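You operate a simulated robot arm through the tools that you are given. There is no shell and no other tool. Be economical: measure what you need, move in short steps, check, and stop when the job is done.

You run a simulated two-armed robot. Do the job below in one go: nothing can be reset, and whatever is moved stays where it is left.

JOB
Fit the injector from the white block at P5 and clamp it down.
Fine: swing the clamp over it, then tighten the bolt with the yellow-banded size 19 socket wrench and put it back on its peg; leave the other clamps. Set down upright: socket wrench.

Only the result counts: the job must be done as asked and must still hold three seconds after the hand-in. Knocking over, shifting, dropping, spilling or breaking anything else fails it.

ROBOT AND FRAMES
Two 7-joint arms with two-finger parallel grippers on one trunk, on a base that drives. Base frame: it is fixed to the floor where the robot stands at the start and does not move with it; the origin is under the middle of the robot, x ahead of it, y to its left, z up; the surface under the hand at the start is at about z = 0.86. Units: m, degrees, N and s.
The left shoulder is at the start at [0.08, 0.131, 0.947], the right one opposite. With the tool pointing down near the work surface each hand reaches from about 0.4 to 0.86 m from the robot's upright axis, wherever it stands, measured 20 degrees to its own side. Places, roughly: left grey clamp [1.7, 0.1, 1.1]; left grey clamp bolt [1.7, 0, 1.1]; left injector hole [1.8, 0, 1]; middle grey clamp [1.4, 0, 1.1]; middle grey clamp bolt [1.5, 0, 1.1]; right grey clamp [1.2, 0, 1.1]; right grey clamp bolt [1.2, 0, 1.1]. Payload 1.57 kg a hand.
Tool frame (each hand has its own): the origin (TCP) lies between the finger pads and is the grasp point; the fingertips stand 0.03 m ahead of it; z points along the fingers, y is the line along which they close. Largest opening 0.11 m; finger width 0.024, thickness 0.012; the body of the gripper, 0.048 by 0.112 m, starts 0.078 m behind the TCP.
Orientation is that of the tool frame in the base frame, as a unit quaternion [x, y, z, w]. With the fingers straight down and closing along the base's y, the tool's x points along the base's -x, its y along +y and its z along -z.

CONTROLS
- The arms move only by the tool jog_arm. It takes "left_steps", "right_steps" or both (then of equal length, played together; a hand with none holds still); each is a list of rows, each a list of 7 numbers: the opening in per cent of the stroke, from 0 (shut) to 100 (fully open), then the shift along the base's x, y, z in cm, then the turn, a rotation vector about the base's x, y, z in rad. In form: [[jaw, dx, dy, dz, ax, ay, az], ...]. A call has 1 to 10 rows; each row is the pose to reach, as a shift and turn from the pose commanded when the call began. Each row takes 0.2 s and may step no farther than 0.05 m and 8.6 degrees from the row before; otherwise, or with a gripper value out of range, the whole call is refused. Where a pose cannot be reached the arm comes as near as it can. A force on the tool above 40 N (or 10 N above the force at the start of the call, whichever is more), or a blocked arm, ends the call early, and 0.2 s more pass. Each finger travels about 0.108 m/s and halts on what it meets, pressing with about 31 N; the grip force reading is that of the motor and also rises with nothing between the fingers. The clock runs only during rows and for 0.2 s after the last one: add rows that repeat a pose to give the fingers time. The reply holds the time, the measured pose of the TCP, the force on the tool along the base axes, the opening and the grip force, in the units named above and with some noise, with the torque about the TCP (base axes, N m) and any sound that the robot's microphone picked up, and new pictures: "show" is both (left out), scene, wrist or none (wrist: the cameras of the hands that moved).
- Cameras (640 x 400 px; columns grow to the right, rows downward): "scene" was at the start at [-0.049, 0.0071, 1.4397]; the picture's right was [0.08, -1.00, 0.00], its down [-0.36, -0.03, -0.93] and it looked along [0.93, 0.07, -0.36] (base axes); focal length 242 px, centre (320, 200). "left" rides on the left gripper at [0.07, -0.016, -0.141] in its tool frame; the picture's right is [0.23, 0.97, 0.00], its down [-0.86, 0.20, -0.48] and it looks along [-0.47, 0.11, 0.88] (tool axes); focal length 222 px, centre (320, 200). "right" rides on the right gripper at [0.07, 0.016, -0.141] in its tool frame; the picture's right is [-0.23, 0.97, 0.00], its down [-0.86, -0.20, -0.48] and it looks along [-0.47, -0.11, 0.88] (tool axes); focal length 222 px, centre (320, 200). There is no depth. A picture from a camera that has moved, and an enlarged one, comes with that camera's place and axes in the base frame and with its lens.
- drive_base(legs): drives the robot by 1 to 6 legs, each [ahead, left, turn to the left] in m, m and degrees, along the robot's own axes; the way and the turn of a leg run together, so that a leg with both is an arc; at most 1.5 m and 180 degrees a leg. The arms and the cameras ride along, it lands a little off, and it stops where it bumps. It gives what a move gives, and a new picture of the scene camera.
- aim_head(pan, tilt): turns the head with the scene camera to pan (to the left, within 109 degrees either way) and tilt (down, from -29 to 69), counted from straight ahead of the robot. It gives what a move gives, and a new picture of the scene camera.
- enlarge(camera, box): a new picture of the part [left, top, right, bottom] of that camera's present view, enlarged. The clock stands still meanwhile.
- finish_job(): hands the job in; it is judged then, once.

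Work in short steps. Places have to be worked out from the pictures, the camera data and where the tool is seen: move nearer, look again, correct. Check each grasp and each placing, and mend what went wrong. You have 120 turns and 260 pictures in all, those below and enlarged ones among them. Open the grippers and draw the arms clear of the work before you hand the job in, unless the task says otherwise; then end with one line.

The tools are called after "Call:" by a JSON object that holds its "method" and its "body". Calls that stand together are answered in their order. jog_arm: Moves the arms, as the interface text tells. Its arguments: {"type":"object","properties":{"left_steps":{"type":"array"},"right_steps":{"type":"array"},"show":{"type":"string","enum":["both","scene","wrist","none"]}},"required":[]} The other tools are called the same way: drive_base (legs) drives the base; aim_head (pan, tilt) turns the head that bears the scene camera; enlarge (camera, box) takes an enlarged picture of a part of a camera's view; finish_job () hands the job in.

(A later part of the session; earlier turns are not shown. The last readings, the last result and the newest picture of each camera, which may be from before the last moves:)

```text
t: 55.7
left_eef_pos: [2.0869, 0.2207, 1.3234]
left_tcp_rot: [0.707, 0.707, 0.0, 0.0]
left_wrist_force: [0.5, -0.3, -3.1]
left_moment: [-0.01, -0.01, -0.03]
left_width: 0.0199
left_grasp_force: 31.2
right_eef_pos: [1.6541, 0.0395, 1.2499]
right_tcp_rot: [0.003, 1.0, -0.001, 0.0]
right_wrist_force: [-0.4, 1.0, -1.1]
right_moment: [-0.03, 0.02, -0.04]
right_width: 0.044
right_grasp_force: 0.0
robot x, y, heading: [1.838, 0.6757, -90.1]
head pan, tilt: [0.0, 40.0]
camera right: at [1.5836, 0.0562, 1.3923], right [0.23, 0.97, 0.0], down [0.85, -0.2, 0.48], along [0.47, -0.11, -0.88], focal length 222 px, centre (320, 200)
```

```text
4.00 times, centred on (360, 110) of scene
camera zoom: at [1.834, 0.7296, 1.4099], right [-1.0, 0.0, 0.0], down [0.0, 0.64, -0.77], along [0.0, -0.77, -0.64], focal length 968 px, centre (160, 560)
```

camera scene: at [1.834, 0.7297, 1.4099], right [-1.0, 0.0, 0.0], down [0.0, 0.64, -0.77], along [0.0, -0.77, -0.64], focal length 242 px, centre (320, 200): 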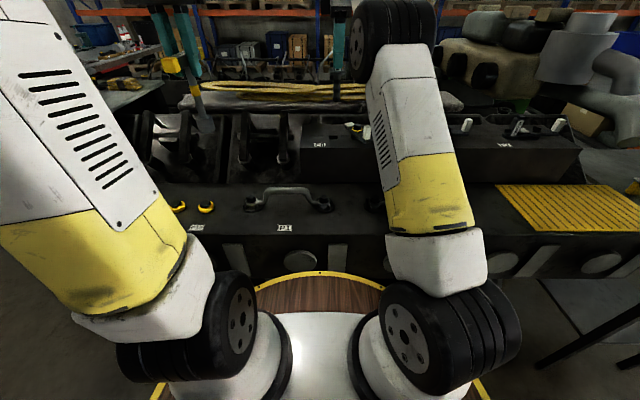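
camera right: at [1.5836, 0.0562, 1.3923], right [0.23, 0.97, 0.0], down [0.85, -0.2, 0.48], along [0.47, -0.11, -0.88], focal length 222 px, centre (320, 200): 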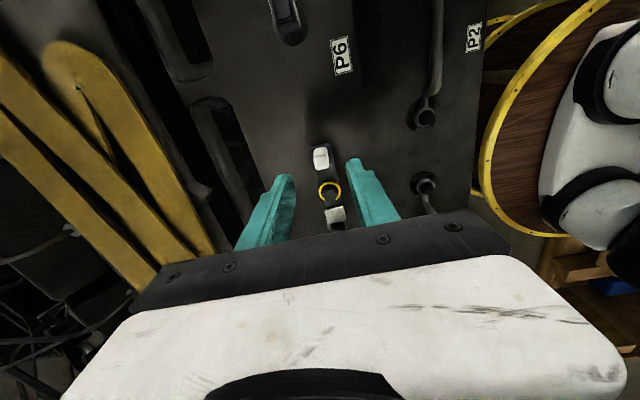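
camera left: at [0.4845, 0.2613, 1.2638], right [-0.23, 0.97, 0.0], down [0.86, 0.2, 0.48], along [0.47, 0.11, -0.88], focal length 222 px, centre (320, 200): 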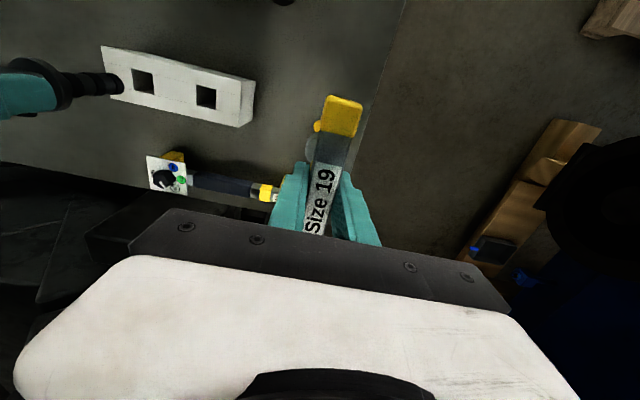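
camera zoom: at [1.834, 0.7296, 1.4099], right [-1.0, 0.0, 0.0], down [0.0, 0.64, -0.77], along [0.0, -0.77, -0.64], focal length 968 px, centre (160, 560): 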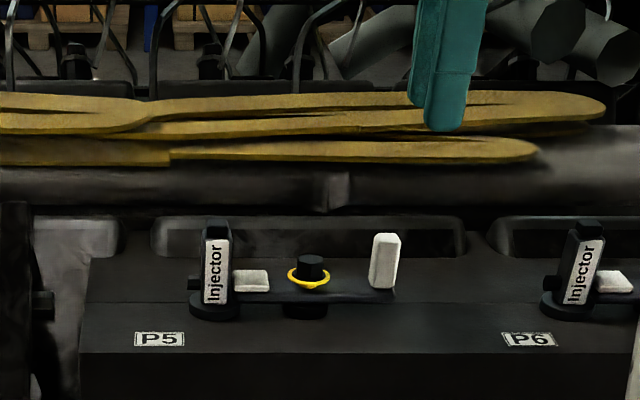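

The clamp is over the injector. Now I withdraw the right arm, then shift the base 0.15 m to its right so the left hand can reach the bolt from above.

Call:
{"method": "jog_arm", "body": {"right_steps": [[40, 0, 1, 3, 0, 0, 0], [40, 0, 4, 6, 0, 0, 0], [40, -1, 8, 8, 0, 0, 0], [40, -3, 12, 10, 0, 0, 0], [40, -5, 16, 10, 0, 0, 0], [40, -7, 20, 10, 0, 0, 0], [40, -9, 24, 10, 0, 0, 0], [40, -9, 27, 10, 0, 0, 0], [40, -9, 27, 10, 0, 0, 0]], "show": "none"}}

Call:
{"method": "drive_base", "body": {"legs": [[0, -0.15, 0]]}}

Call:
{"method": "enlarge", "body": {"camera": "left", "box": [0, 0, 640, 400]}}

Call:
{"method": "enlarge", "body": {"camera": "scene", "box": [140, 20, 300, 140]}}

```text
t: 57.7
left_eef_pos: [2.0867, 0.2221, 1.3247]
left_tcp_rot: [0.707, 0.707, 0.0, -0.001]
left_wrist_force: [-0.3, 0.0, -2.4]
left_moment: [0.01, 0.01, 0.01]
left_width: 0.02
left_grasp_force: 30.6
right_eef_pos: [1.5638, 0.3066, 1.3494]
right_tcp_rot: [0.003, 1.0, -0.002, 0.001]
right_wrist_force: [-0.1, -0.1, 0.1]
right_moment: [-0.03, -0.03, 0.0]
right_width: 0.044
right_grasp_force: 0.0
robot x, y, heading: [1.8331, 0.674, -90.1]
head pan, tilt: [0.0, 40.0]
```

```text
t: 59.0
left_eef_pos: [1.9403, 0.2208, 1.3242]
left_tcp_rot: [0.704, 0.71, 0.0, 0.0]
left_wrist_force: [-0.3, 0.1, -4.0]
left_moment: [-0.01, 0.01, -0.02]
left_width: 0.0198
left_grasp_force: 30.8
right_eef_pos: [1.4177, 0.3068, 1.3502]
right_tcp_rot: [0.002, 1.0, -0.002, 0.0]
right_wrist_force: [0.3, 0.5, 0.4]
right_moment: [0.01, 0.0, -0.03]
right_width: 0.0439
right_grasp_force: 0.0
robot x, y, heading: [1.6887, 0.672, -90.0]
head pan, tilt: [0.0, 40.0]
camera scene: at [1.6851, 0.7293, 1.4099], right [-1.0, 0.0, 0.0], down [0.0, 0.64, -0.77], along [0.0, -0.77, -0.64], focal length 242 px, centre (320, 200)
```

scene: 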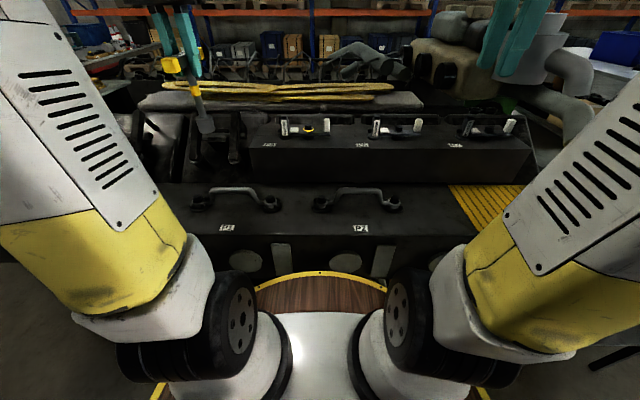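

```text
1.00 times, centred on (320, 200) of left (not enlarged: the box is as wide or as high as the picture)
camera zoom: at [1.9239, 0.2894, 1.4644], right [0.97, 0.23, 0.0], down [0.2, -0.85, 0.48], along [0.11, -0.46, -0.88], focal length 222 px, centre (320, 200)
```

zoom: 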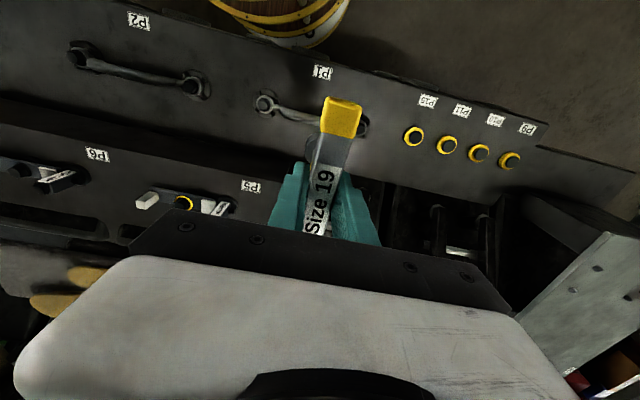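

```text
3.33 times, centred on (220, 80) of scene
camera zoom: at [1.6851, 0.7293, 1.4099], right [-1.0, 0.0, 0.0], down [0.0, 0.64, -0.77], along [0.0, -0.77, -0.64], focal length 807 px, centre (653, 600)
```

zoom: 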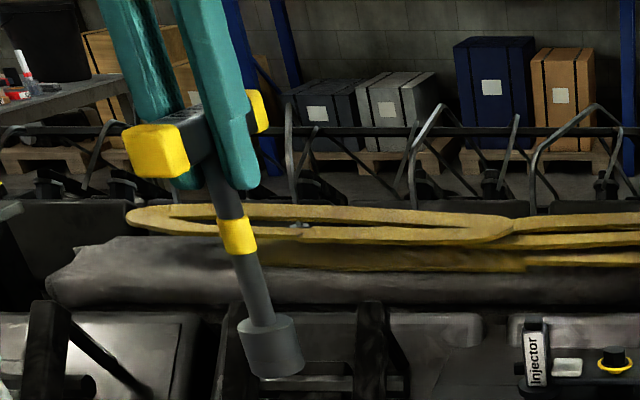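

I carry the wrench over to above the bolt, staying high.

Call:
{"method": "jog_arm", "body": {"left_steps": [[0, -4.5, 0, 0, 0, 0, 0], [0, -9, 0, 0, 0, 0, 0], [0, -13.5, 0, 0, 0, 0, 0], [0, -18, -1, 0, 0, 0, 0], [0, -21.4, -4, 0, 0, 0, 0], [0, -21.4, -8, 0, 0, 0, 0], [0, -21.4, -12, 0, 0, 0, 0], [0, -21.4, -16, 0, 0, 0, 0], [0, -21.4, -18.3, 0, 0, 0, 0], [0, -21.4, -18.3, 0, 0, 0, 0]], "show": "wrist"}}

Call:
{"method": "enlarge", "body": {"camera": "scene", "box": [240, 40, 400, 160]}}

Call:
{"method": "enlarge", "body": {"camera": "right", "box": [0, 0, 640, 400]}}

```text
t: 61.2
left_eef_pos: [1.7221, 0.04, 1.324]
left_tcp_rot: [0.706, 0.708, 0.0, 0.0]
left_wrist_force: [-0.4, 0.8, -2.8]
left_moment: [0.03, -0.03, 0.01]
left_width: 0.02
left_grasp_force: 31.1
right_eef_pos: [1.4161, 0.3063, 1.3501]
right_tcp_rot: [0.002, 1.0, -0.001, 0.001]
right_wrist_force: [0.2, 0.5, 0.1]
right_moment: [0.02, -0.03, -0.02]
right_width: 0.044
right_grasp_force: 0.1
robot x, y, heading: [1.6889, 0.6769, -89.7]
head pan, tilt: [0.0, 40.0]
camera left: at [1.707, 0.1085, 1.4639], right [0.97, 0.23, 0.0], down [0.2, -0.85, 0.48], along [0.11, -0.47, -0.88], focal length 222 px, centre (320, 200)
```

left: 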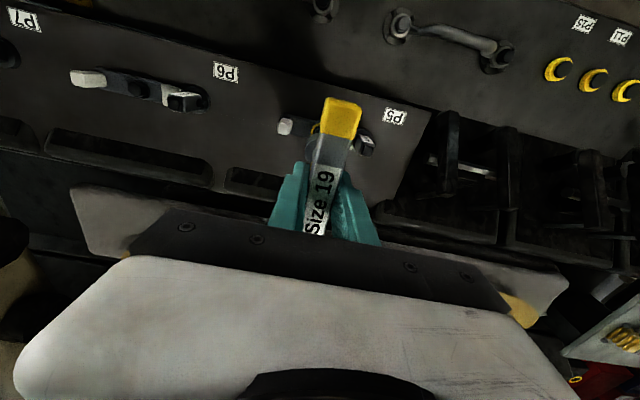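

```text
3.33 times, centred on (320, 100) of scene
camera zoom: at [1.6846, 0.7291, 1.4099], right [-1.0, 0.0, 0.0], down [0.0, 0.64, -0.77], along [0.0, -0.77, -0.64], focal length 807 px, centre (320, 533)
```

zoom: 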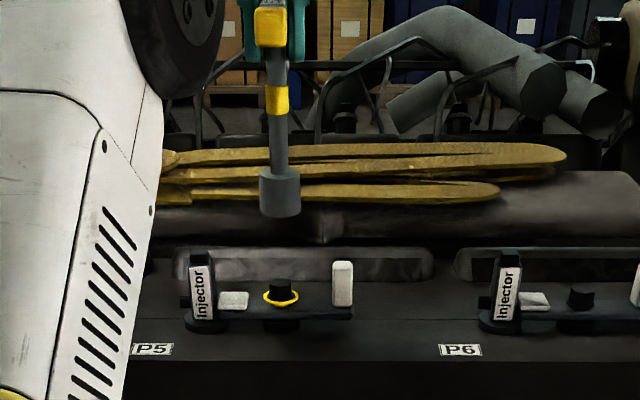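

```text
1.00 times, centred on (320, 200) of right (not enlarged: the box is as wide or as high as the picture)
camera zoom: at [1.3467, 0.3224, 1.4917], right [0.23, 0.97, 0.0], down [0.85, -0.2, 0.48], along [0.47, -0.11, -0.88], focal length 222 px, centre (320, 200)
```

zoom: 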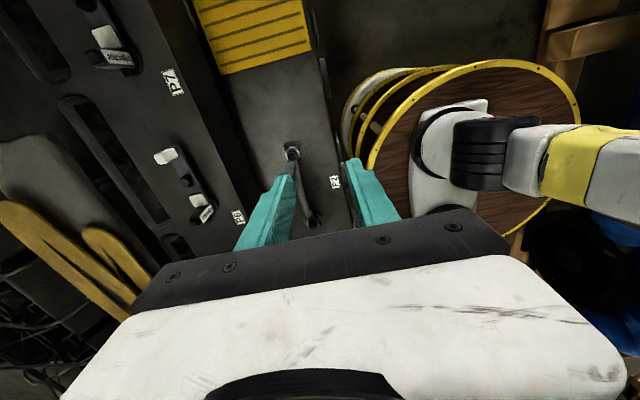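

From the front the socket lines up with the bolt within 2 mm in x; for y I need a side view, so I bring the right camera to the −x side, tilted to look at the bolt.

Call:
{"method": "jog_arm", "body": {"right_steps": [[60, 1.2, -3.5, -0.7, 0, -0.07, 0], [80, 2.4, -7, -1.4, 0, -0.14, 0], [100, 3.6, -10.5, -2.1, 0, -0.21, 0], [100, 4.8, -14, -2.8, 0, -0.28, 0], [100, 6, -17.5, -3.5, 0, -0.35, 0], [100, 7.2, -21, -4.2, 0, -0.42, 0], [100, 8.4, -24.6, -5, 0, -0.5, 0], [100, 8.4, -24.6, -5, 0, -0.5, 0]], "show": "wrist"}}

Call:
{"method": "enlarge", "body": {"camera": "right", "box": [240, 120, 400, 220]}}

```text
t: 63.0
left_eef_pos: [1.7241, 0.0402, 1.3237]
left_tcp_rot: [0.705, 0.709, -0.001, 0.0]
left_wrist_force: [0.0, -0.3, -2.9]
left_moment: [0.04, -0.01, 0.01]
left_width: 0.0197
left_grasp_force: 31.2
right_eef_pos: [1.5021, 0.0582, 1.2978]
right_tcp_rot: [0.002, 0.969, -0.001, 0.249]
right_wrist_force: [-0.1, -0.1, -0.5]
right_moment: [0.0, 0.01, 0.0]
right_width: 0.1098
right_grasp_force: 0.1
robot x, y, heading: [1.6869, 0.6752, -89.7]
head pan, tilt: [0.0, 40.0]
camera right: at [1.373, 0.0752, 1.3893], right [0.2, 0.97, 0.11], down [0.52, -0.2, 0.83], along [0.83, -0.11, -0.55], focal length 222 px, centre (320, 200)
```

right: 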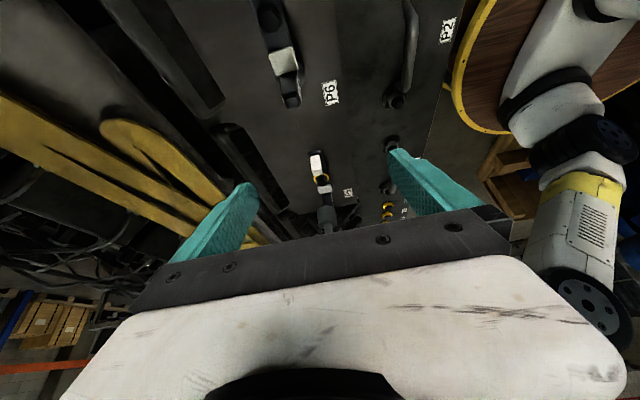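

```text
4.00 times, centred on (320, 170) of right
camera zoom: at [1.373, 0.0752, 1.3893], right [0.2, 0.97, 0.11], down [0.52, -0.2, 0.83], along [0.83, -0.11, -0.55], focal length 888 px, centre (320, 320)
```

zoom: 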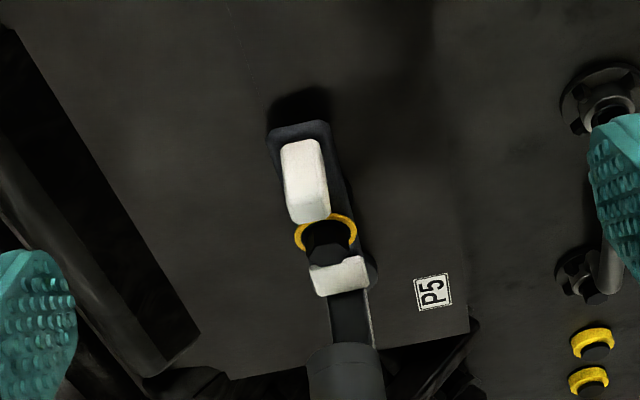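

Relative to the socket the bolt is about +2 mm in x and +2 mm in y. I correct that and lower to ~1 cm above the bolt for a check.

Call:
{"method": "jog_arm", "body": {"left_steps": [[0, 0.2, 0.2, 0, 0, 0, 0], [0, 0.2, 0.2, -2, 0, 0, 0], [0, 0.2, 0.2, -4, 0, 0, 0], [0, 0.2, 0.2, -4.8, 0, 0, 0], [0, 0.2, 0.2, -4.8, 0, 0, 0]], "show": "none"}}

Call:
{"method": "enlarge", "body": {"camera": "right", "box": [280, 140, 360, 220]}}

Call:
{"method": "enlarge", "body": {"camera": "scene", "box": [260, 70, 360, 145]}}

```text
t: 64.2
left_eef_pos: [1.7261, 0.0418, 1.2758]
left_tcp_rot: [0.705, 0.709, 0.001, 0.0]
left_wrist_force: [1.8, 0.2, -3.0]
left_moment: [-0.01, -0.01, 0.0]
left_width: 0.0194
left_grasp_force: 30.5
right_eef_pos: [1.5014, 0.0587, 1.2983]
right_tcp_rot: [0.002, 0.969, -0.001, 0.247]
right_wrist_force: [0.7, -0.4, 0.0]
right_moment: [0.01, 0.01, 0.03]
right_width: 0.1096
right_grasp_force: 0.1
robot x, y, heading: [1.6845, 0.6724, -89.8]
head pan, tilt: [0.0, 40.0]
```

```text
5.00 times, centred on (320, 180) of right
camera zoom: at [1.373, 0.0756, 1.3895], right [0.2, 0.97, 0.11], down [0.52, -0.2, 0.83], along [0.83, -0.11, -0.55], focal length 1111 px, centre (320, 300)
```

zoom: 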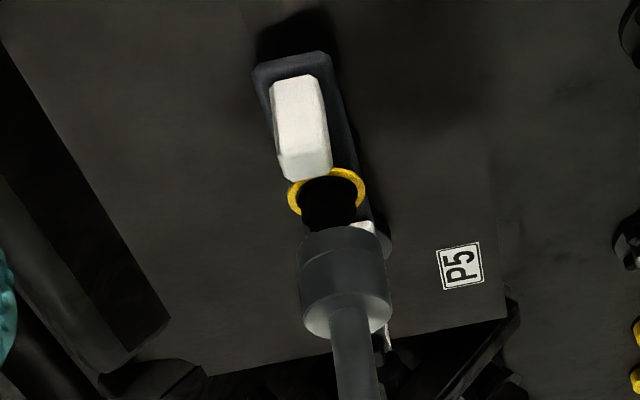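

```text
5.33 times, centred on (310, 108) of scene
camera zoom: at [1.6848, 0.7291, 1.4099], right [-1.0, 0.0, 0.0], down [0.0, 0.64, -0.77], along [0.0, -0.77, -0.64], focal length 1291 px, centre (373, 693)
```

zoom: 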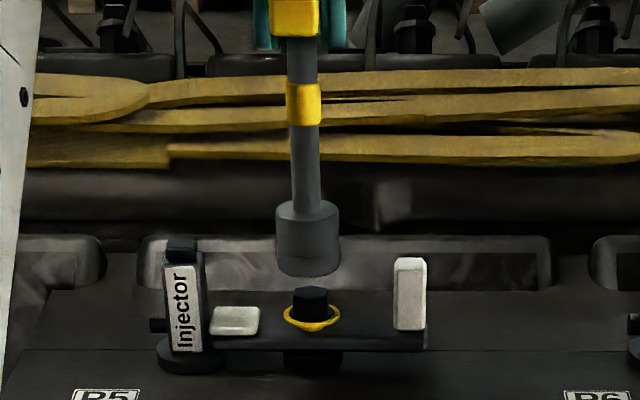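

Nearly centred; I trim −1 mm in x and y and lower onto the bolt in small steps, watching the force.

Call:
{"method": "jog_arm", "body": {"left_steps": [[0, -0.1, -0.1, -0.4, 0, 0, 0], [0, -0.1, -0.1, -0.8, 0, 0, 0], [0, -0.1, -0.1, -1.2, 0, 0, 0], [0, -0.1, -0.1, -1.6, 0, 0, 0], [0, -0.1, -0.1, -1.6, 0, 0, 0]], "show": "none"}}

Call:
{"method": "enlarge", "body": {"camera": "right", "box": [280, 140, 360, 220]}}

Call:
{"method": "enlarge", "body": {"camera": "scene", "box": [260, 70, 360, 145]}}

```text
t: 65.4
left_eef_pos: [1.7263, 0.0405, 1.2602]
left_tcp_rot: [0.705, 0.709, 0.001, 0.0]
left_wrist_force: [0.1, 0.5, -3.2]
left_moment: [-0.03, 0.01, 0.01]
left_width: 0.0199
left_grasp_force: 31.4
right_eef_pos: [1.5024, 0.0589, 1.2983]
right_tcp_rot: [0.001, 0.969, -0.001, 0.248]
right_wrist_force: [0.2, 0.3, 0.0]
right_moment: [0.0, -0.02, -0.01]
right_width: 0.1099
right_grasp_force: 0.1
robot x, y, heading: [1.6824, 0.6692, -89.6]
head pan, tilt: [0.0, 40.0]
```

```text
5.00 times, centred on (320, 180) of right
camera zoom: at [1.373, 0.0756, 1.3895], right [0.2, 0.97, 0.11], down [0.52, -0.2, 0.83], along [0.83, -0.11, -0.55], focal length 1111 px, centre (320, 300)
```

zoom: 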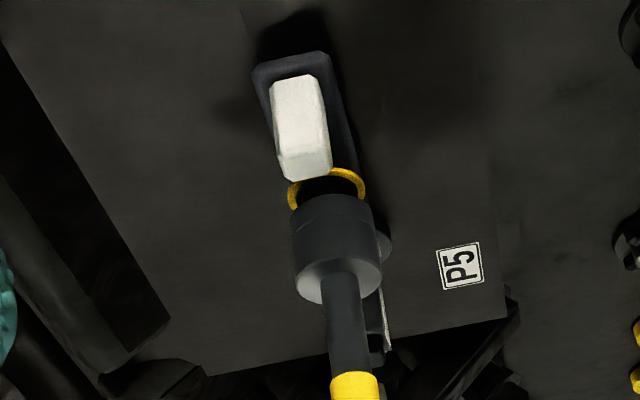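

```text
5.33 times, centred on (310, 108) of scene
camera zoom: at [1.6848, 0.7291, 1.4099], right [-1.0, 0.0, 0.0], down [0.0, 0.64, -0.77], along [0.0, -0.77, -0.64], focal length 1291 px, centre (373, 693)
```

zoom: 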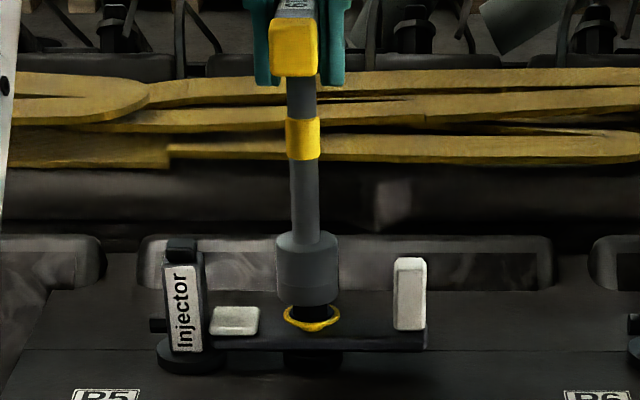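

No contact yet; ring centre shows the socket ~1.5 mm too far +x and 1 mm +y. I trim and lower further.

Call:
{"method": "jog_arm", "body": {"left_steps": [[0, -0.15, -0.1, 0, 0, 0, 0], [0, -0.15, -0.1, -0.4, 0, 0, 0], [0, -0.15, -0.1, -0.8, 0, 0, 0], [0, -0.15, -0.1, -1.2, 0, 0, 0], [0, -0.15, -0.1, -1.2, 0, 0, 0]], "show": "none"}}

Call:
{"method": "enlarge", "body": {"camera": "right", "box": [280, 140, 360, 220]}}

Call:
{"method": "enlarge", "body": {"camera": "scene", "box": [260, 70, 360, 145]}}

```text
t: 66.6
left_eef_pos: [1.7248, 0.0398, 1.2494]
left_tcp_rot: [0.705, 0.709, -0.002, 0.001]
left_wrist_force: [-1.0, 4.8, 23.9]
left_moment: [0.62, 0.02, -0.03]
left_width: 0.0196
left_grasp_force: 31.0
right_eef_pos: [1.5013, 0.0602, 1.2985]
right_tcp_rot: [0.003, 0.969, -0.002, 0.248]
right_wrist_force: [-0.1, -0.2, 0.2]
right_moment: [0.05, 0.01, 0.0]
right_width: 0.1101
right_grasp_force: 0.0
robot x, y, heading: [1.6881, 0.6747, -89.7]
head pan, tilt: [0.0, 40.0]
```

```text
5.00 times, centred on (320, 180) of right
camera zoom: at [1.3728, 0.0767, 1.39], right [0.2, 0.97, 0.11], down [0.52, -0.2, 0.83], along [0.83, -0.11, -0.55], focal length 1111 px, centre (320, 300)
```

zoom: 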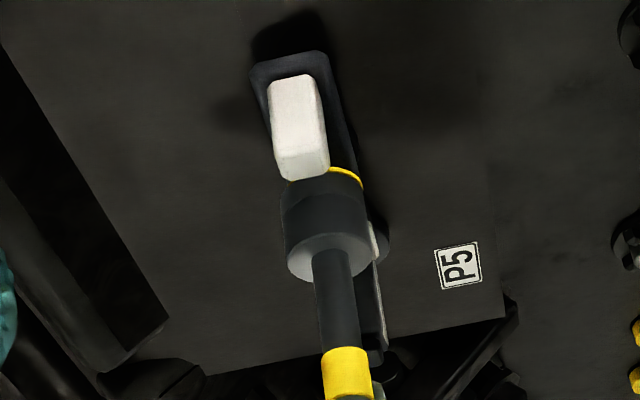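

```text
5.33 times, centred on (310, 108) of scene
camera zoom: at [1.6847, 0.7302, 1.4098], right [-1.0, 0.0, 0.0], down [0.0, 0.64, -0.77], along [0.0, -0.77, -0.64], focal length 1291 px, centre (373, 693)
```

zoom: 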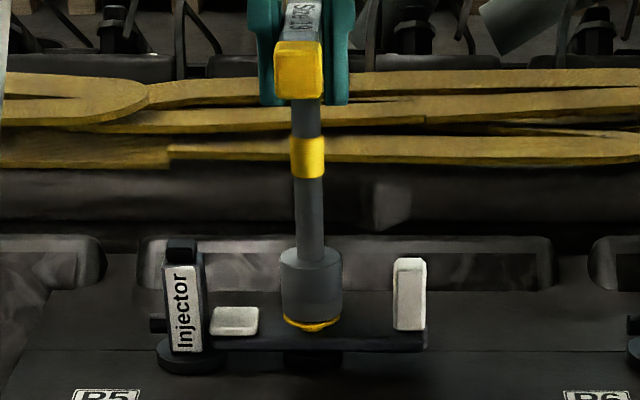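

The socket dropped over the head down to the yellow ring (contact 24 N). I ease the preload slightly and start turning clockwise, watching the torque.

Call:
{"method": "jog_arm", "body": {"left_steps": [[0, 0, 0, 0.2, 0, 0, 0], [0, 0, 0, 0.2, 0, 0, -0.14], [0, 0, 0, 0.2, 0, 0, -0.28], [0, 0, 0, 0.2, 0, 0, -0.42], [0, 0, 0, 0.2, 0, 0, -0.42]], "show": "none"}}

Call:
{"method": "enlarge", "body": {"camera": "scene", "box": [260, 70, 360, 145]}}

```text
t: 67.8
left_eef_pos: [1.7258, 0.0388, 1.2516]
left_tcp_rot: [0.838, 0.545, 0.0, 0.0]
left_wrist_force: [0.7, 2.0, 15.6]
left_moment: [0.11, 0.0, -0.02]
left_width: 0.0198
left_grasp_force: 31.2
right_eef_pos: [1.5019, 0.0584, 1.2991]
right_tcp_rot: [0.001, 0.968, -0.001, 0.249]
right_wrist_force: [-0.5, 0.2, 0.2]
right_moment: [-0.01, 0.0, -0.02]
right_width: 0.11
right_grasp_force: 0.0
robot x, y, heading: [1.6838, 0.6786, -89.7]
head pan, tilt: [0.0, 40.0]
```

```text
5.33 times, centred on (310, 108) of scene
camera zoom: at [1.6848, 0.7298, 1.4098], right [-1.0, 0.0, 0.0], down [0.0, 0.64, -0.77], along [0.0, -0.77, -0.64], focal length 1291 px, centre (373, 693)
```

zoom: 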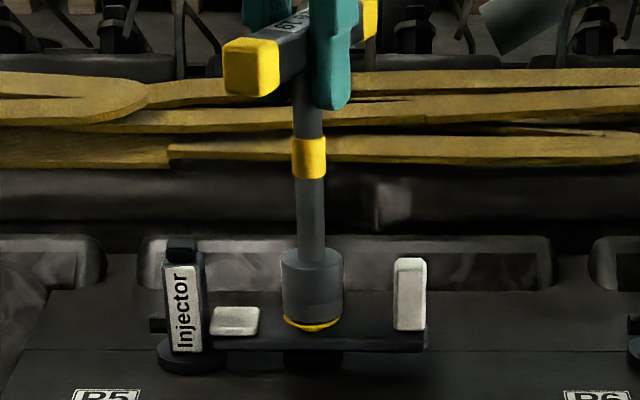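

It turns freely so far without torque. I keep turning clockwise with light downward pressure.

Call:
{"method": "jog_arm", "body": {"left_steps": [[0, 0, 0, 0, 0, 0, -0.14], [0, 0, 0, 0, 0, 0, -0.28], [0, 0, 0, 0, 0, 0, -0.42], [0, 0, 0, 0, 0, 0, -0.56], [0, 0, 0, 0, 0, 0, -0.7], [0, 0, 0, 0, 0, 0, -0.84], [0, 0, 0, 0, 0, 0, -0.84]], "show": "none"}}

Call:
{"method": "enlarge", "body": {"camera": "scene", "box": [260, 70, 360, 145]}}

Call:
{"method": "enlarge", "body": {"camera": "right", "box": [280, 140, 360, 220]}}

```text
t: 69.4
left_eef_pos: [1.7265, 0.0385, 1.2484]
left_tcp_rot: [0.988, 0.156, 0.001, -0.001]
left_wrist_force: [7.0, -0.7, 5.6]
left_moment: [-0.1, -0.87, 0.01]
left_width: 0.0195
left_grasp_force: 31.0
right_eef_pos: [1.5031, 0.0586, 1.2987]
right_tcp_rot: [0.002, 0.969, -0.001, 0.248]
right_wrist_force: [-0.4, -0.1, 0.2]
right_moment: [0.04, -0.01, 0.01]
right_width: 0.1101
right_grasp_force: 0.0
robot x, y, heading: [1.6891, 0.6728, -89.5]
head pan, tilt: [0.0, 40.0]
```

```text
5.33 times, centred on (310, 108) of scene
camera zoom: at [1.6852, 0.7293, 1.4099], right [-1.0, 0.0, 0.0], down [0.0, 0.64, -0.77], along [0.0, -0.77, -0.64], focal length 1291 px, centre (373, 693)
```

zoom: 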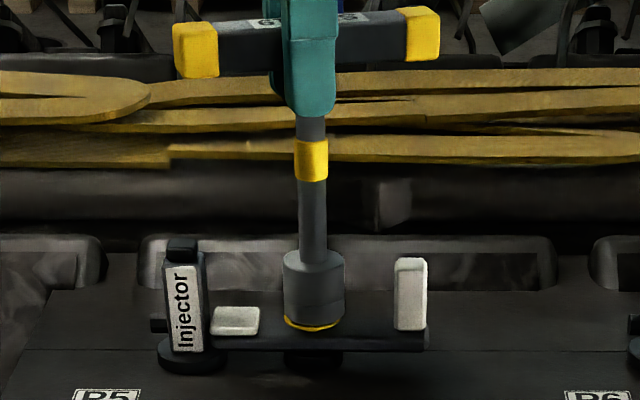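

```text
5.00 times, centred on (320, 180) of right
camera zoom: at [1.3734, 0.0758, 1.3897], right [0.2, 0.97, 0.11], down [0.52, -0.2, 0.83], along [0.83, -0.11, -0.55], focal length 1111 px, centre (320, 300)
```

zoom: 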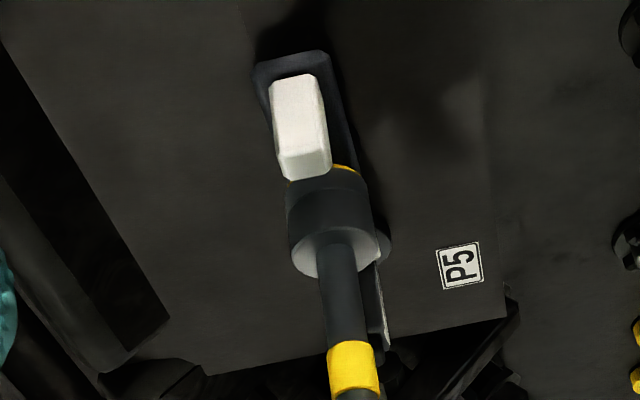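

Some lateral force (+7 N in x), so I recentre +1.5 mm in x, press slightly and keep turning clockwise.

Call:
{"method": "jog_arm", "body": {"left_steps": [[0, 0.15, 0, -0.1, 0, 0, 0], [0, 0.15, 0, -0.2, 0, 0, -0.14], [0, 0.15, 0, -0.2, 0, 0, -0.28], [0, 0.15, 0, -0.2, 0, 0, -0.42], [0, 0.15, 0, -0.2, 0, 0, -0.56], [0, 0.15, 0, -0.2, 0, 0, -0.7], [0, 0.15, 0, -0.2, 0, 0, -0.7]], "show": "none"}}

Call:
{"method": "enlarge", "body": {"camera": "scene", "box": [260, 70, 360, 145]}}

```text
t: 71.0
left_eef_pos: [1.7264, 0.0393, 1.2477]
left_tcp_rot: [0.981, -0.194, 0.0, 0.002]
left_wrist_force: [4.1, -5.6, 29.7]
left_moment: [-0.57, -0.28, -0.02]
left_width: 0.02
left_grasp_force: 31.0
right_eef_pos: [1.5015, 0.0599, 1.298]
right_tcp_rot: [0.002, 0.969, -0.001, 0.248]
right_wrist_force: [0.5, 0.0, 0.1]
right_moment: [0.02, 0.0, 0.01]
right_width: 0.11
right_grasp_force: 0.1
robot x, y, heading: [1.686, 0.6732, -89.7]
head pan, tilt: [0.0, 40.0]
```

```text
5.33 times, centred on (310, 108) of scene
camera zoom: at [1.685, 0.7298, 1.4098], right [-1.0, 0.0, 0.0], down [0.0, 0.64, -0.77], along [0.0, -0.77, -0.64], focal length 1291 px, centre (373, 693)
```

zoom: 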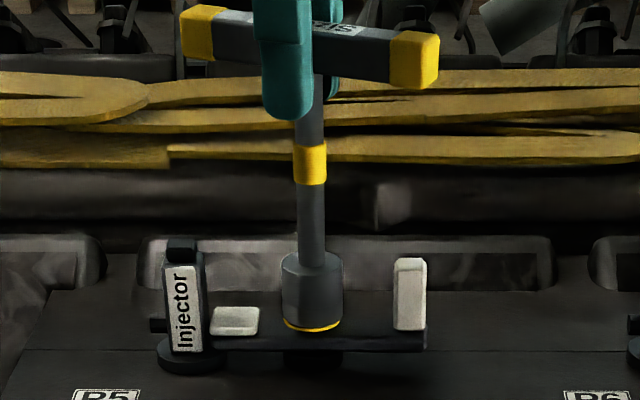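

Still free-turning at 112° total. I continue clockwise as far as the wrist goes.

Call:
{"method": "jog_arm", "body": {"left_steps": [[0, 0, 0, 0.1, 0, 0, -0.14], [0, 0, 0, 0.1, 0, 0, -0.28], [0, 0, 0, 0.1, 0, 0, -0.42], [0, 0, 0, 0.1, 0, 0, -0.56], [0, 0, 0, 0.1, 0, 0, -0.7], [0, 0, 0, 0.1, 0, 0, -0.84], [0, 0, 0, 0.1, 0, 0, -0.98], [0, 0, 0, 0.1, 0, 0, -1.12], [0, 0, 0, 0.1, 0, 0, -1.12]], "show": "none"}}

Call:
{"method": "enlarge", "body": {"camera": "scene", "box": [260, 70, 360, 145]}}

```text
t: 73.0
left_eef_pos: [1.7259, 0.0373, 1.2472]
left_tcp_rot: [0.729, -0.684, 0.001, 0.0]
left_wrist_force: [0.7, -7.4, -4.0]
left_moment: [-0.96, 0.04, 0.04]
left_width: 0.0202
left_grasp_force: 30.9
right_eef_pos: [1.5018, 0.0584, 1.2973]
right_tcp_rot: [0.001, 0.969, -0.001, 0.247]
right_wrist_force: [0.5, -0.4, 0.0]
right_moment: [-0.02, 0.02, 0.01]
right_width: 0.1099
right_grasp_force: 0.0
robot x, y, heading: [1.6911, 0.6753, -89.4]
head pan, tilt: [0.0, 40.0]
```

```text
5.33 times, centred on (310, 108) of scene
camera zoom: at [1.6848, 0.7287, 1.4099], right [-1.0, 0.0, 0.0], down [0.0, 0.64, -0.77], along [0.0, -0.77, -0.64], focal length 1291 px, centre (373, 693)
```

zoom: 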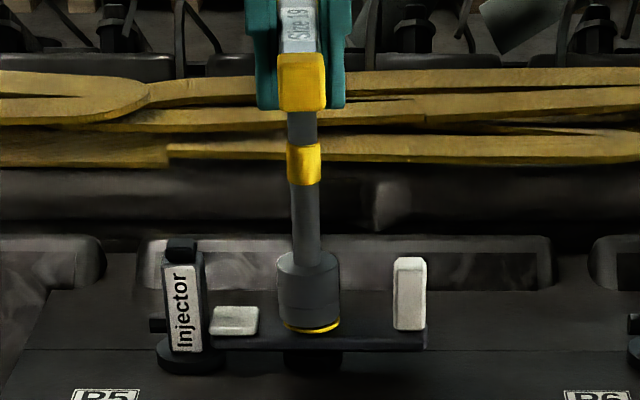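

The force shows the bolt sinking as it turns (threads advancing). I recentre −1.5 mm in y and keep turning with slight downward follow.

Call:
{"method": "jog_arm", "body": {"left_steps": [[0, 0, -0.15, -0.15, 0, 0, 0], [0, 0, -0.15, -0.15, 0, 0, -0.14], [0, 0, -0.15, -0.15, 0, 0, -0.28], [0, 0, -0.15, -0.2, 0, 0, -0.42], [0, 0, -0.15, -0.2, 0, 0, -0.56], [0, 0, -0.15, -0.2, 0, 0, -0.7], [0, 0, -0.15, -0.2, 0, 0, -0.84], [0, 0, -0.15, -0.2, 0, 0, -0.84]], "show": "none"}}

Call:
{"method": "enlarge", "body": {"camera": "scene", "box": [260, 70, 360, 145]}}

```text
t: 74.8
left_eef_pos: [1.7241, 0.0584, 1.2321]
left_tcp_rot: [-0.393, 0.92, -0.006, -0.001]
left_wrist_force: [8.2, -11.5, 9.3]
left_moment: [-1.63, -0.95, 0.16]
left_width: 0.0222
left_grasp_force: 30.7
left hand out of reach, approached as far as the arm can: row 7, 8
right_eef_pos: [1.504, 0.0582, 1.2993]
right_tcp_rot: [0.001, 0.969, 0.0, 0.247]
right_wrist_force: [0.4, 0.2, 0.8]
right_moment: [0.0, 0.02, 0.01]
right_width: 0.11
right_grasp_force: 0.1
robot x, y, heading: [1.685, 0.6747, -89.6]
head pan, tilt: [0.0, 40.0]
stopped in row 8 (left hand): the force on the tool passed its limit at 40 N (the readings are from after the stop); the commanded pose is now the measured one
```

```text
5.33 times, centred on (310, 108) of scene
camera zoom: at [1.6855, 0.7287, 1.4099], right [-1.0, -0.01, 0.0], down [0.0, 0.64, -0.77], along [0.0, -0.77, -0.64], focal length 1291 px, centre (373, 693)
```

zoom: 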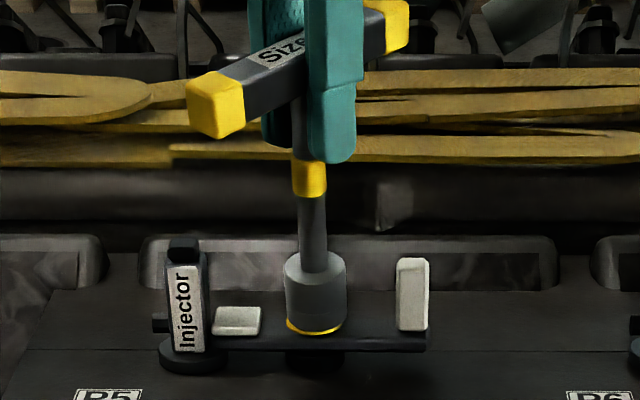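

The arm hit its joint limit and drifted ~2 cm off. The wrench still sits on the bolt; I open the hand, rise clear, and check before regripping half a turn back.

Call:
{"method": "jog_arm", "body": {"left_steps": [[15, 0, 0, 0, 0, 0, 0], [30, 0, 0, 0, 0, 0, 0], [45, 0, 0, 0, 0, 0, 0], [45, 0, 0, 0, 0, 0, 0]], "show": "none"}}

Call:
{"method": "enlarge", "body": {"camera": "scene", "box": [260, 50, 360, 145]}}

Call:
{"method": "enlarge", "body": {"camera": "left", "box": [0, 0, 640, 400]}}

Call:
{"method": "enlarge", "body": {"camera": "right", "box": [270, 130, 370, 230]}}

```text
t: 75.8
left_eef_pos: [1.7204, 0.061, 1.2314]
left_tcp_rot: [-0.391, 0.92, -0.004, -0.001]
left_wrist_force: [0.1, 0.9, 0.1]
left_moment: [0.03, 0.01, 0.0]
left_width: 0.0497
left_grasp_force: 0.5
right_eef_pos: [1.5019, 0.058, 1.2984]
right_tcp_rot: [0.002, 0.969, -0.001, 0.248]
right_wrist_force: [0.2, 0.0, 0.1]
right_moment: [-0.03, -0.01, -0.03]
right_width: 0.11
right_grasp_force: 0.0
robot x, y, heading: [1.6851, 0.6783, -90.1]
head pan, tilt: [0.0, 40.0]
```

```text
4.21 times, centred on (310, 98) of scene
camera zoom: at [1.6849, 0.7292, 1.4099], right [-1.0, -0.01, 0.0], down [0.0, 0.64, -0.77], along [0.0, -0.77, -0.64], focal length 1019 px, centre (362, 632)
```

zoom: 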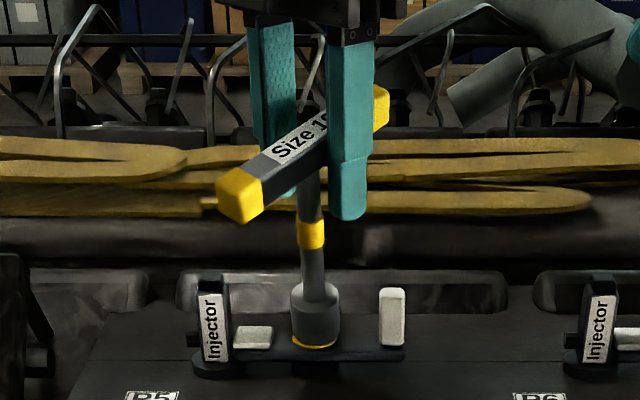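

```text
1.00 times, centred on (320, 200) of left (not enlarged: the box is as wide or as high as the picture)
camera zoom: at [1.6851, -0.0015, 1.3726], right [-0.86, 0.51, 0.0], down [0.45, 0.76, 0.47], along [0.25, 0.41, -0.88], focal length 222 px, centre (320, 200)
```

zoom: 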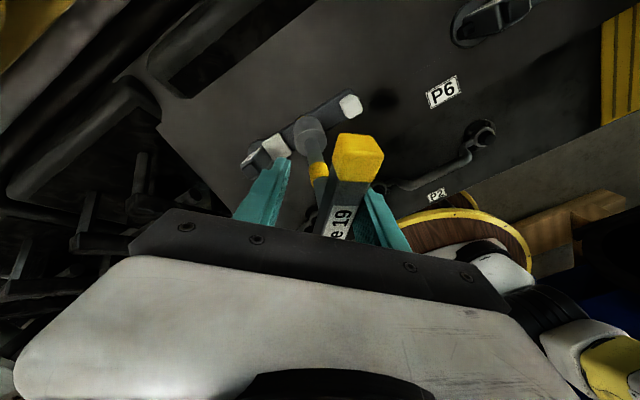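

```text
4.00 times, centred on (320, 180) of right
camera zoom: at [1.3736, 0.0754, 1.3896], right [0.2, 0.97, 0.11], down [0.52, -0.2, 0.83], along [0.83, -0.11, -0.55], focal length 888 px, centre (320, 280)
```

zoom: 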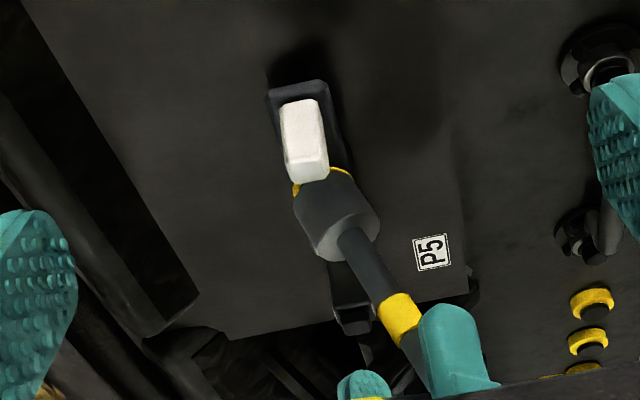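

The wrench got tilted toward me with the hand's drift. I regrip it right here, then turn back slightly and bring the hand back over the bolt axis to straighten it.

Call:
{"method": "jog_arm", "body": {"left_steps": [[20, 0, 0, 0, 0, 0, 0], [0, 0, 0, 0, 0, 0, 0], [0, 0, 0, 0, 0, 0, 0], [0, 0.1, -0.4, 0.4, 0, 0, 0.07], [0, 0.2, -0.9, 0.8, 0, 0, 0.14], [0, 0.4, -1.4, 1.1, 0, 0, 0.2], [0, 0.5, -1.9, 1.4, 0, 0, 0.26], [0, 0.5, -2.2, 1.5, 0, 0, 0.3], [0, 0.5, -2.2, 1.5, 0, 0, 0.3]], "show": "none"}}

Call:
{"method": "enlarge", "body": {"camera": "scene", "box": [260, 50, 360, 145]}}

Call:
{"method": "enlarge", "body": {"camera": "right", "box": [270, 130, 370, 230]}}

```text
t: 77.8
left_eef_pos: [1.7255, 0.0381, 1.2467]
left_tcp_rot: [-0.524, 0.852, -0.004, 0.0]
left_wrist_force: [-0.7, -0.9, -3.6]
left_moment: [0.01, 0.03, -0.02]
left_width: 0.0197
left_grasp_force: 31.3
right_eef_pos: [1.5023, 0.059, 1.2984]
right_tcp_rot: [0.001, 0.969, -0.001, 0.248]
right_wrist_force: [0.9, 0.1, 0.5]
right_moment: [0.0, 0.04, 0.02]
right_width: 0.1103
right_grasp_force: 0.0
robot x, y, heading: [1.6866, 0.6751, -89.5]
head pan, tilt: [0.0, 40.0]
```

```text
4.21 times, centred on (310, 98) of scene
camera zoom: at [1.6849, 0.729, 1.4099], right [-1.0, -0.01, 0.0], down [0.0, 0.64, -0.77], along [0.0, -0.77, -0.64], focal length 1019 px, centre (362, 632)
```

zoom: 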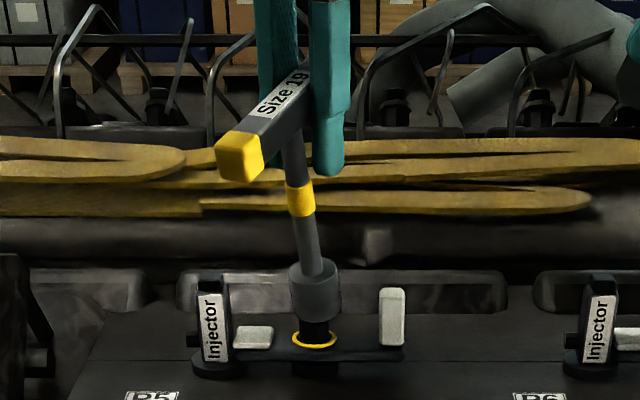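

```text
4.00 times, centred on (320, 180) of right
camera zoom: at [1.3735, 0.0753, 1.3895], right [0.2, 0.97, 0.11], down [0.52, -0.2, 0.83], along [0.83, -0.11, -0.55], focal length 888 px, centre (320, 280)
```

zoom: 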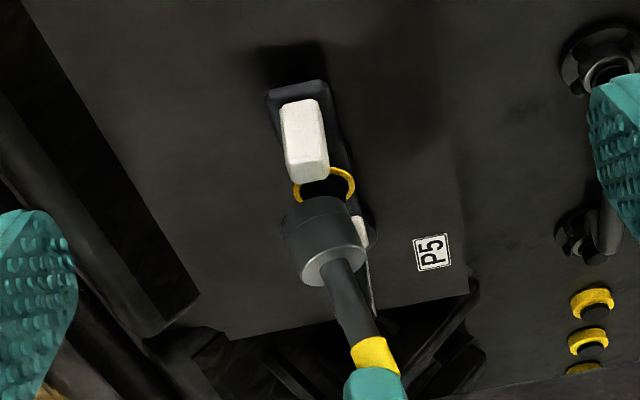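

The wrench lifted off and is tilted ~14° in the grip. I raise it, turn the hand back away from its joint limit, then assess the tilt.

Call:
{"method": "jog_arm", "body": {"left_steps": [[0, 0, 0, 1, 0, 0, 0], [0, 0, 0, 2, 0, 0, 0], [0, 0, 0, 3, 0, 0, 0.14], [0, 0, 0, 3, 0, 0, 0.28], [0, 0, 0, 3, 0, 0, 0.42], [0, 0, 0, 3, 0, 0, 0.54], [0, 0, 0, 3, 0, 0, 0.54]], "show": "none"}}

Call:
{"method": "enlarge", "body": {"camera": "scene", "box": [260, 30, 360, 145]}}

Call:
{"method": "enlarge", "body": {"camera": "right", "box": [270, 130, 370, 230]}}

Call:
{"method": "enlarge", "body": {"camera": "left", "box": [0, 0, 640, 400]}}

```text
t: 79.4
left_eef_pos: [1.7264, 0.0385, 1.276]
left_tcp_rot: [0.733, -0.681, 0.003, -0.001]
left_wrist_force: [0.3, 0.4, -2.3]
left_moment: [0.02, 0.0, -0.02]
left_width: 0.0198
left_grasp_force: 31.1
right_eef_pos: [1.5024, 0.0601, 1.2981]
right_tcp_rot: [0.001, 0.969, -0.002, 0.248]
right_wrist_force: [0.4, 0.4, 0.1]
right_moment: [0.03, 0.05, 0.02]
right_width: 0.1102
right_grasp_force: 0.0
robot x, y, heading: [1.6896, 0.6764, -89.5]
head pan, tilt: [0.0, 40.0]
```

```text
3.48 times, centred on (310, 88) of scene
camera zoom: at [1.685, 0.729, 1.4099], right [-1.0, -0.01, 0.0], down [0.0, 0.64, -0.77], along [0.0, -0.77, -0.64], focal length 842 px, centre (355, 591)
```

zoom: 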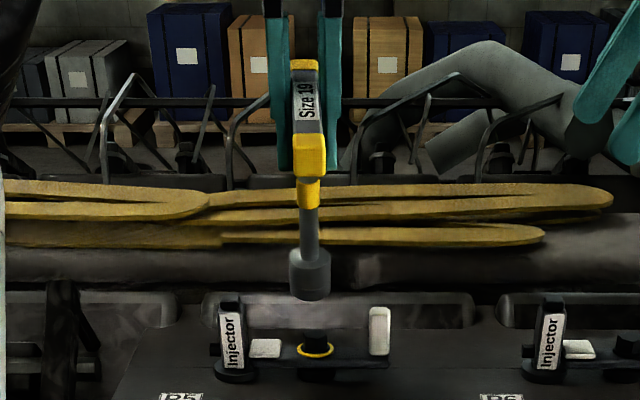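

```text
4.00 times, centred on (320, 180) of right
camera zoom: at [1.3736, 0.0752, 1.3895], right [0.2, 0.97, 0.11], down [0.52, -0.2, 0.83], along [0.83, -0.11, -0.55], focal length 888 px, centre (320, 280)
```

zoom: 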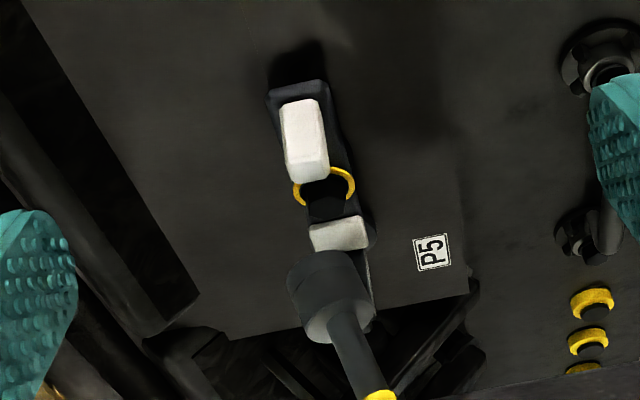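

```text
1.00 times, centred on (320, 200) of left (not enlarged: the box is as wide or as high as the picture)
camera zoom: at [1.7476, -0.031, 1.4173], right [-0.95, -0.3, 0.0], down [-0.26, 0.84, 0.47], along [-0.14, 0.45, -0.88], focal length 222 px, centre (320, 200)
```

zoom: 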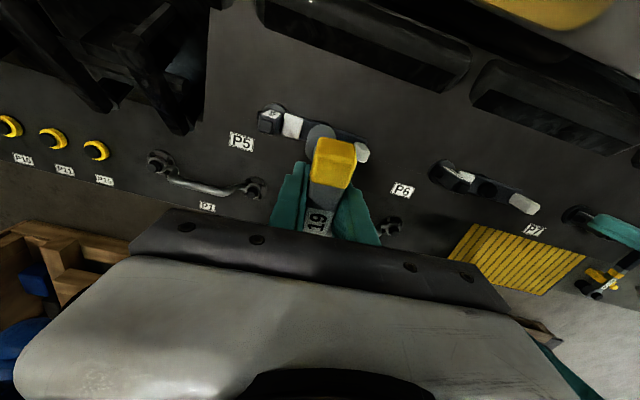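

The tilt is now about 14° purely about x. I raise 1 cm and tilt the hand +0.245 rad about x to bring the wrench upright.

Call:
{"method": "jog_arm", "body": {"left_steps": [[0, 0, 0, 0.5, 0.08, 0, 0], [0, 0, 0, 1, 0.16, 0, 0], [0, 0, 0, 1, 0.245, 0, 0], [0, 0, 0, 1, 0.245, 0, 0]], "show": "none"}}

Call:
{"method": "enlarge", "body": {"camera": "scene", "box": [260, 50, 360, 145]}}

Call:
{"method": "enlarge", "body": {"camera": "right", "box": [270, 150, 370, 250]}}

```text
t: 80.4
left_eef_pos: [1.7298, 0.0579, 1.2648]
left_tcp_rot: [0.721, -0.686, -0.052, -0.079]
left_wrist_force: [-0.1, 0.4, -3.6]
left_moment: [-0.06, 0.01, 0.0]
left_width: 0.0197
left_grasp_force: 31.0
left hand out of reach, approached as far as the arm can: row 2, 3, 4
right_eef_pos: [1.5015, 0.0591, 1.2982]
right_tcp_rot: [0.001, 0.969, 0.0, 0.247]
right_wrist_force: [-0.1, 0.1, 1.2]
right_moment: [-0.01, 0.01, 0.0]
right_width: 0.11
right_grasp_force: 0.0
robot x, y, heading: [1.6891, 0.6748, -89.6]
head pan, tilt: [0.0, 40.0]
```

```text
4.21 times, centred on (310, 98) of scene
camera zoom: at [1.6851, 0.7292, 1.4099], right [-1.0, -0.01, 0.0], down [0.0, 0.64, -0.77], along [0.0, -0.77, -0.64], focal length 1019 px, centre (362, 632)
```

zoom: 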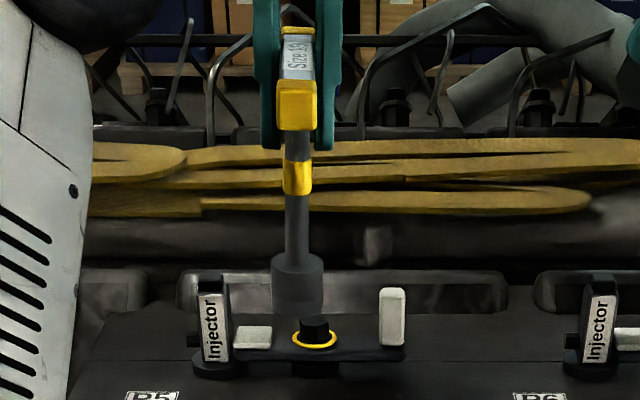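

```text
4.00 times, centred on (320, 200) of right
camera zoom: at [1.3736, 0.0755, 1.3896], right [0.2, 0.97, 0.11], down [0.52, -0.2, 0.83], along [0.83, -0.11, -0.55], focal length 888 px, centre (320, 200)
```

zoom: 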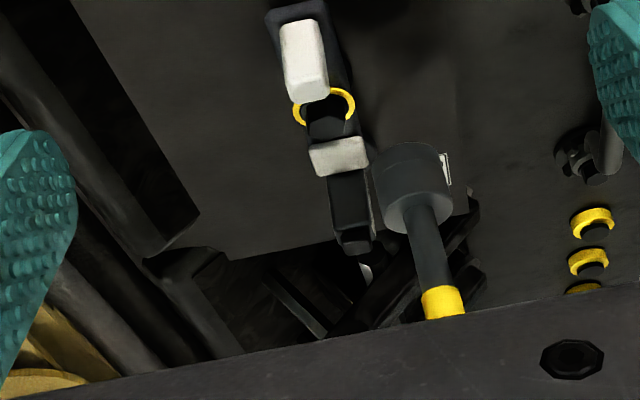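

Straightening this way is out of reach. Rotating the hand back 180° about z reverses the tilt toward the reachable side (and rewinds for the next half turn). I first back off and untilt.

Call:
{"method": "jog_arm", "body": {"left_steps": [[0, 0, 3, 0.5, -0.08, 0, 0], [0, 0, 6, 1, -0.16, 0, 0], [0, 0, 9, 2, -0.245, 0, 0], [0, 0, 9, 4, -0.245, 0, 0], [0, 0, 9, 4, -0.245, 0, 0]], "show": "none"}}

Call:
{"method": "jog_arm", "body": {"left_steps": [[0, 0, 0, 0, 0, 0, 0.145], [0, 0, 0, 0, 0, 0, 0.29], [0, 0, 0, 0, 0, 0, 0.435], [0, 0, 0, 0, 0, 0, 0.58], [0, 0, 0, 0, 0, 0, 0.725], [0, 0, 0, 0, 0, 0, 0.87], [0, 0, 0, 0, 0, 0, 1.015], [0, 0, 0, 0, 0, 0, 1.16], [0, 0, 0, 0, 0, 0, 1.305], [0, 0, 0, 0, 0, 0, 1.45]], "show": "none"}}

Call:
{"method": "jog_arm", "body": {"left_steps": [[0, 0, 0, 0, 0, 0, 0.145], [0, 0, 0, 0, 0, 0, 0.29], [0, 0, 0, 0, 0, 0, 0.435], [0, 0, 0, 0, 0, 0, 0.58], [0, 0, 0, 0, 0, 0, 0.725], [0, 0, 0, 0, 0, 0, 0.87], [0, 0, 0, 0, 0, 0, 1.015], [0, 0, 0, 0, 0, 0, 1.16], [0, 0, 0, 0, 0, 0, 1.305], [0, 0, 0, 0, 0, 0, 1.45]], "show": "scene"}}

```text
t: 81.6
left_eef_pos: [1.7314, 0.1481, 1.303]
left_tcp_rot: [0.726, -0.686, 0.033, 0.01]
left_wrist_force: [1.2, 0.6, -2.8]
left_moment: [-0.03, -0.01, 0.0]
left_width: 0.0198
left_grasp_force: 30.8
right_eef_pos: [1.5026, 0.058, 1.2987]
right_tcp_rot: [0.001, 0.969, -0.001, 0.249]
right_wrist_force: [-0.4, 0.8, 0.4]
right_moment: [0.04, 0.03, 0.0]
right_width: 0.1102
right_grasp_force: 0.1
robot x, y, heading: [1.6879, 0.675, -89.6]
head pan, tilt: [0.0, 40.0]
```

```text
t: 83.8
left_eef_pos: [1.73, 0.1469, 1.3059]
left_tcp_rot: [0.999, -0.031, 0.031, -0.015]
left_wrist_force: [-0.5, 0.2, -2.1]
left_moment: [0.01, 0.01, -0.01]
left_width: 0.0198
left_grasp_force: 30.7
right_eef_pos: [1.5011, 0.0591, 1.2984]
right_tcp_rot: [0.0, 0.969, 0.0, 0.248]
right_wrist_force: [-0.1, 0.2, 0.2]
right_moment: [0.03, 0.03, -0.02]
right_width: 0.11
right_grasp_force: 0.1
robot x, y, heading: [1.69, 0.6782, -89.4]
head pan, tilt: [0.0, 40.0]
```

```text
t: 86.0
left_eef_pos: [1.7283, 0.1469, 1.3069]
left_tcp_rot: [0.768, 0.64, 0.014, -0.032]
left_wrist_force: [-0.2, 0.0, -3.4]
left_moment: [0.0, 0.04, -0.02]
left_width: 0.0195
left_grasp_force: 30.7
right_eef_pos: [1.5024, 0.0595, 1.2989]
right_tcp_rot: [0.0, 0.969, -0.001, 0.248]
right_wrist_force: [0.0, -0.1, 0.6]
right_moment: [-0.01, 0.05, 0.03]
right_width: 0.11
right_grasp_force: 0.0
robot x, y, heading: [1.6883, 0.6749, -89.7]
head pan, tilt: [0.0, 40.0]
camera scene: at [1.6849, 0.729, 1.4099], right [-1.0, -0.01, 0.0], down [0.0, 0.64, -0.77], along [0.0, -0.77, -0.64], focal length 242 px, centre (320, 200)
```

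scene: 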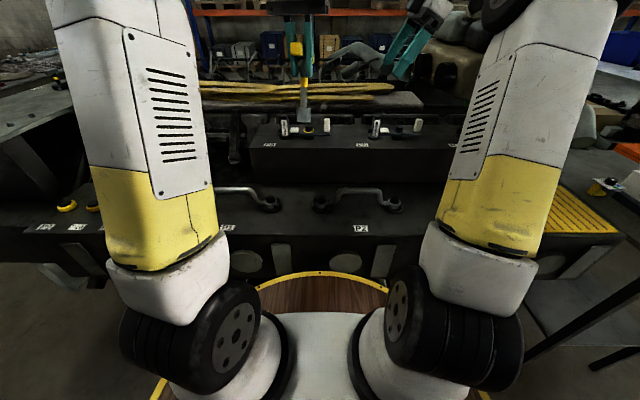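

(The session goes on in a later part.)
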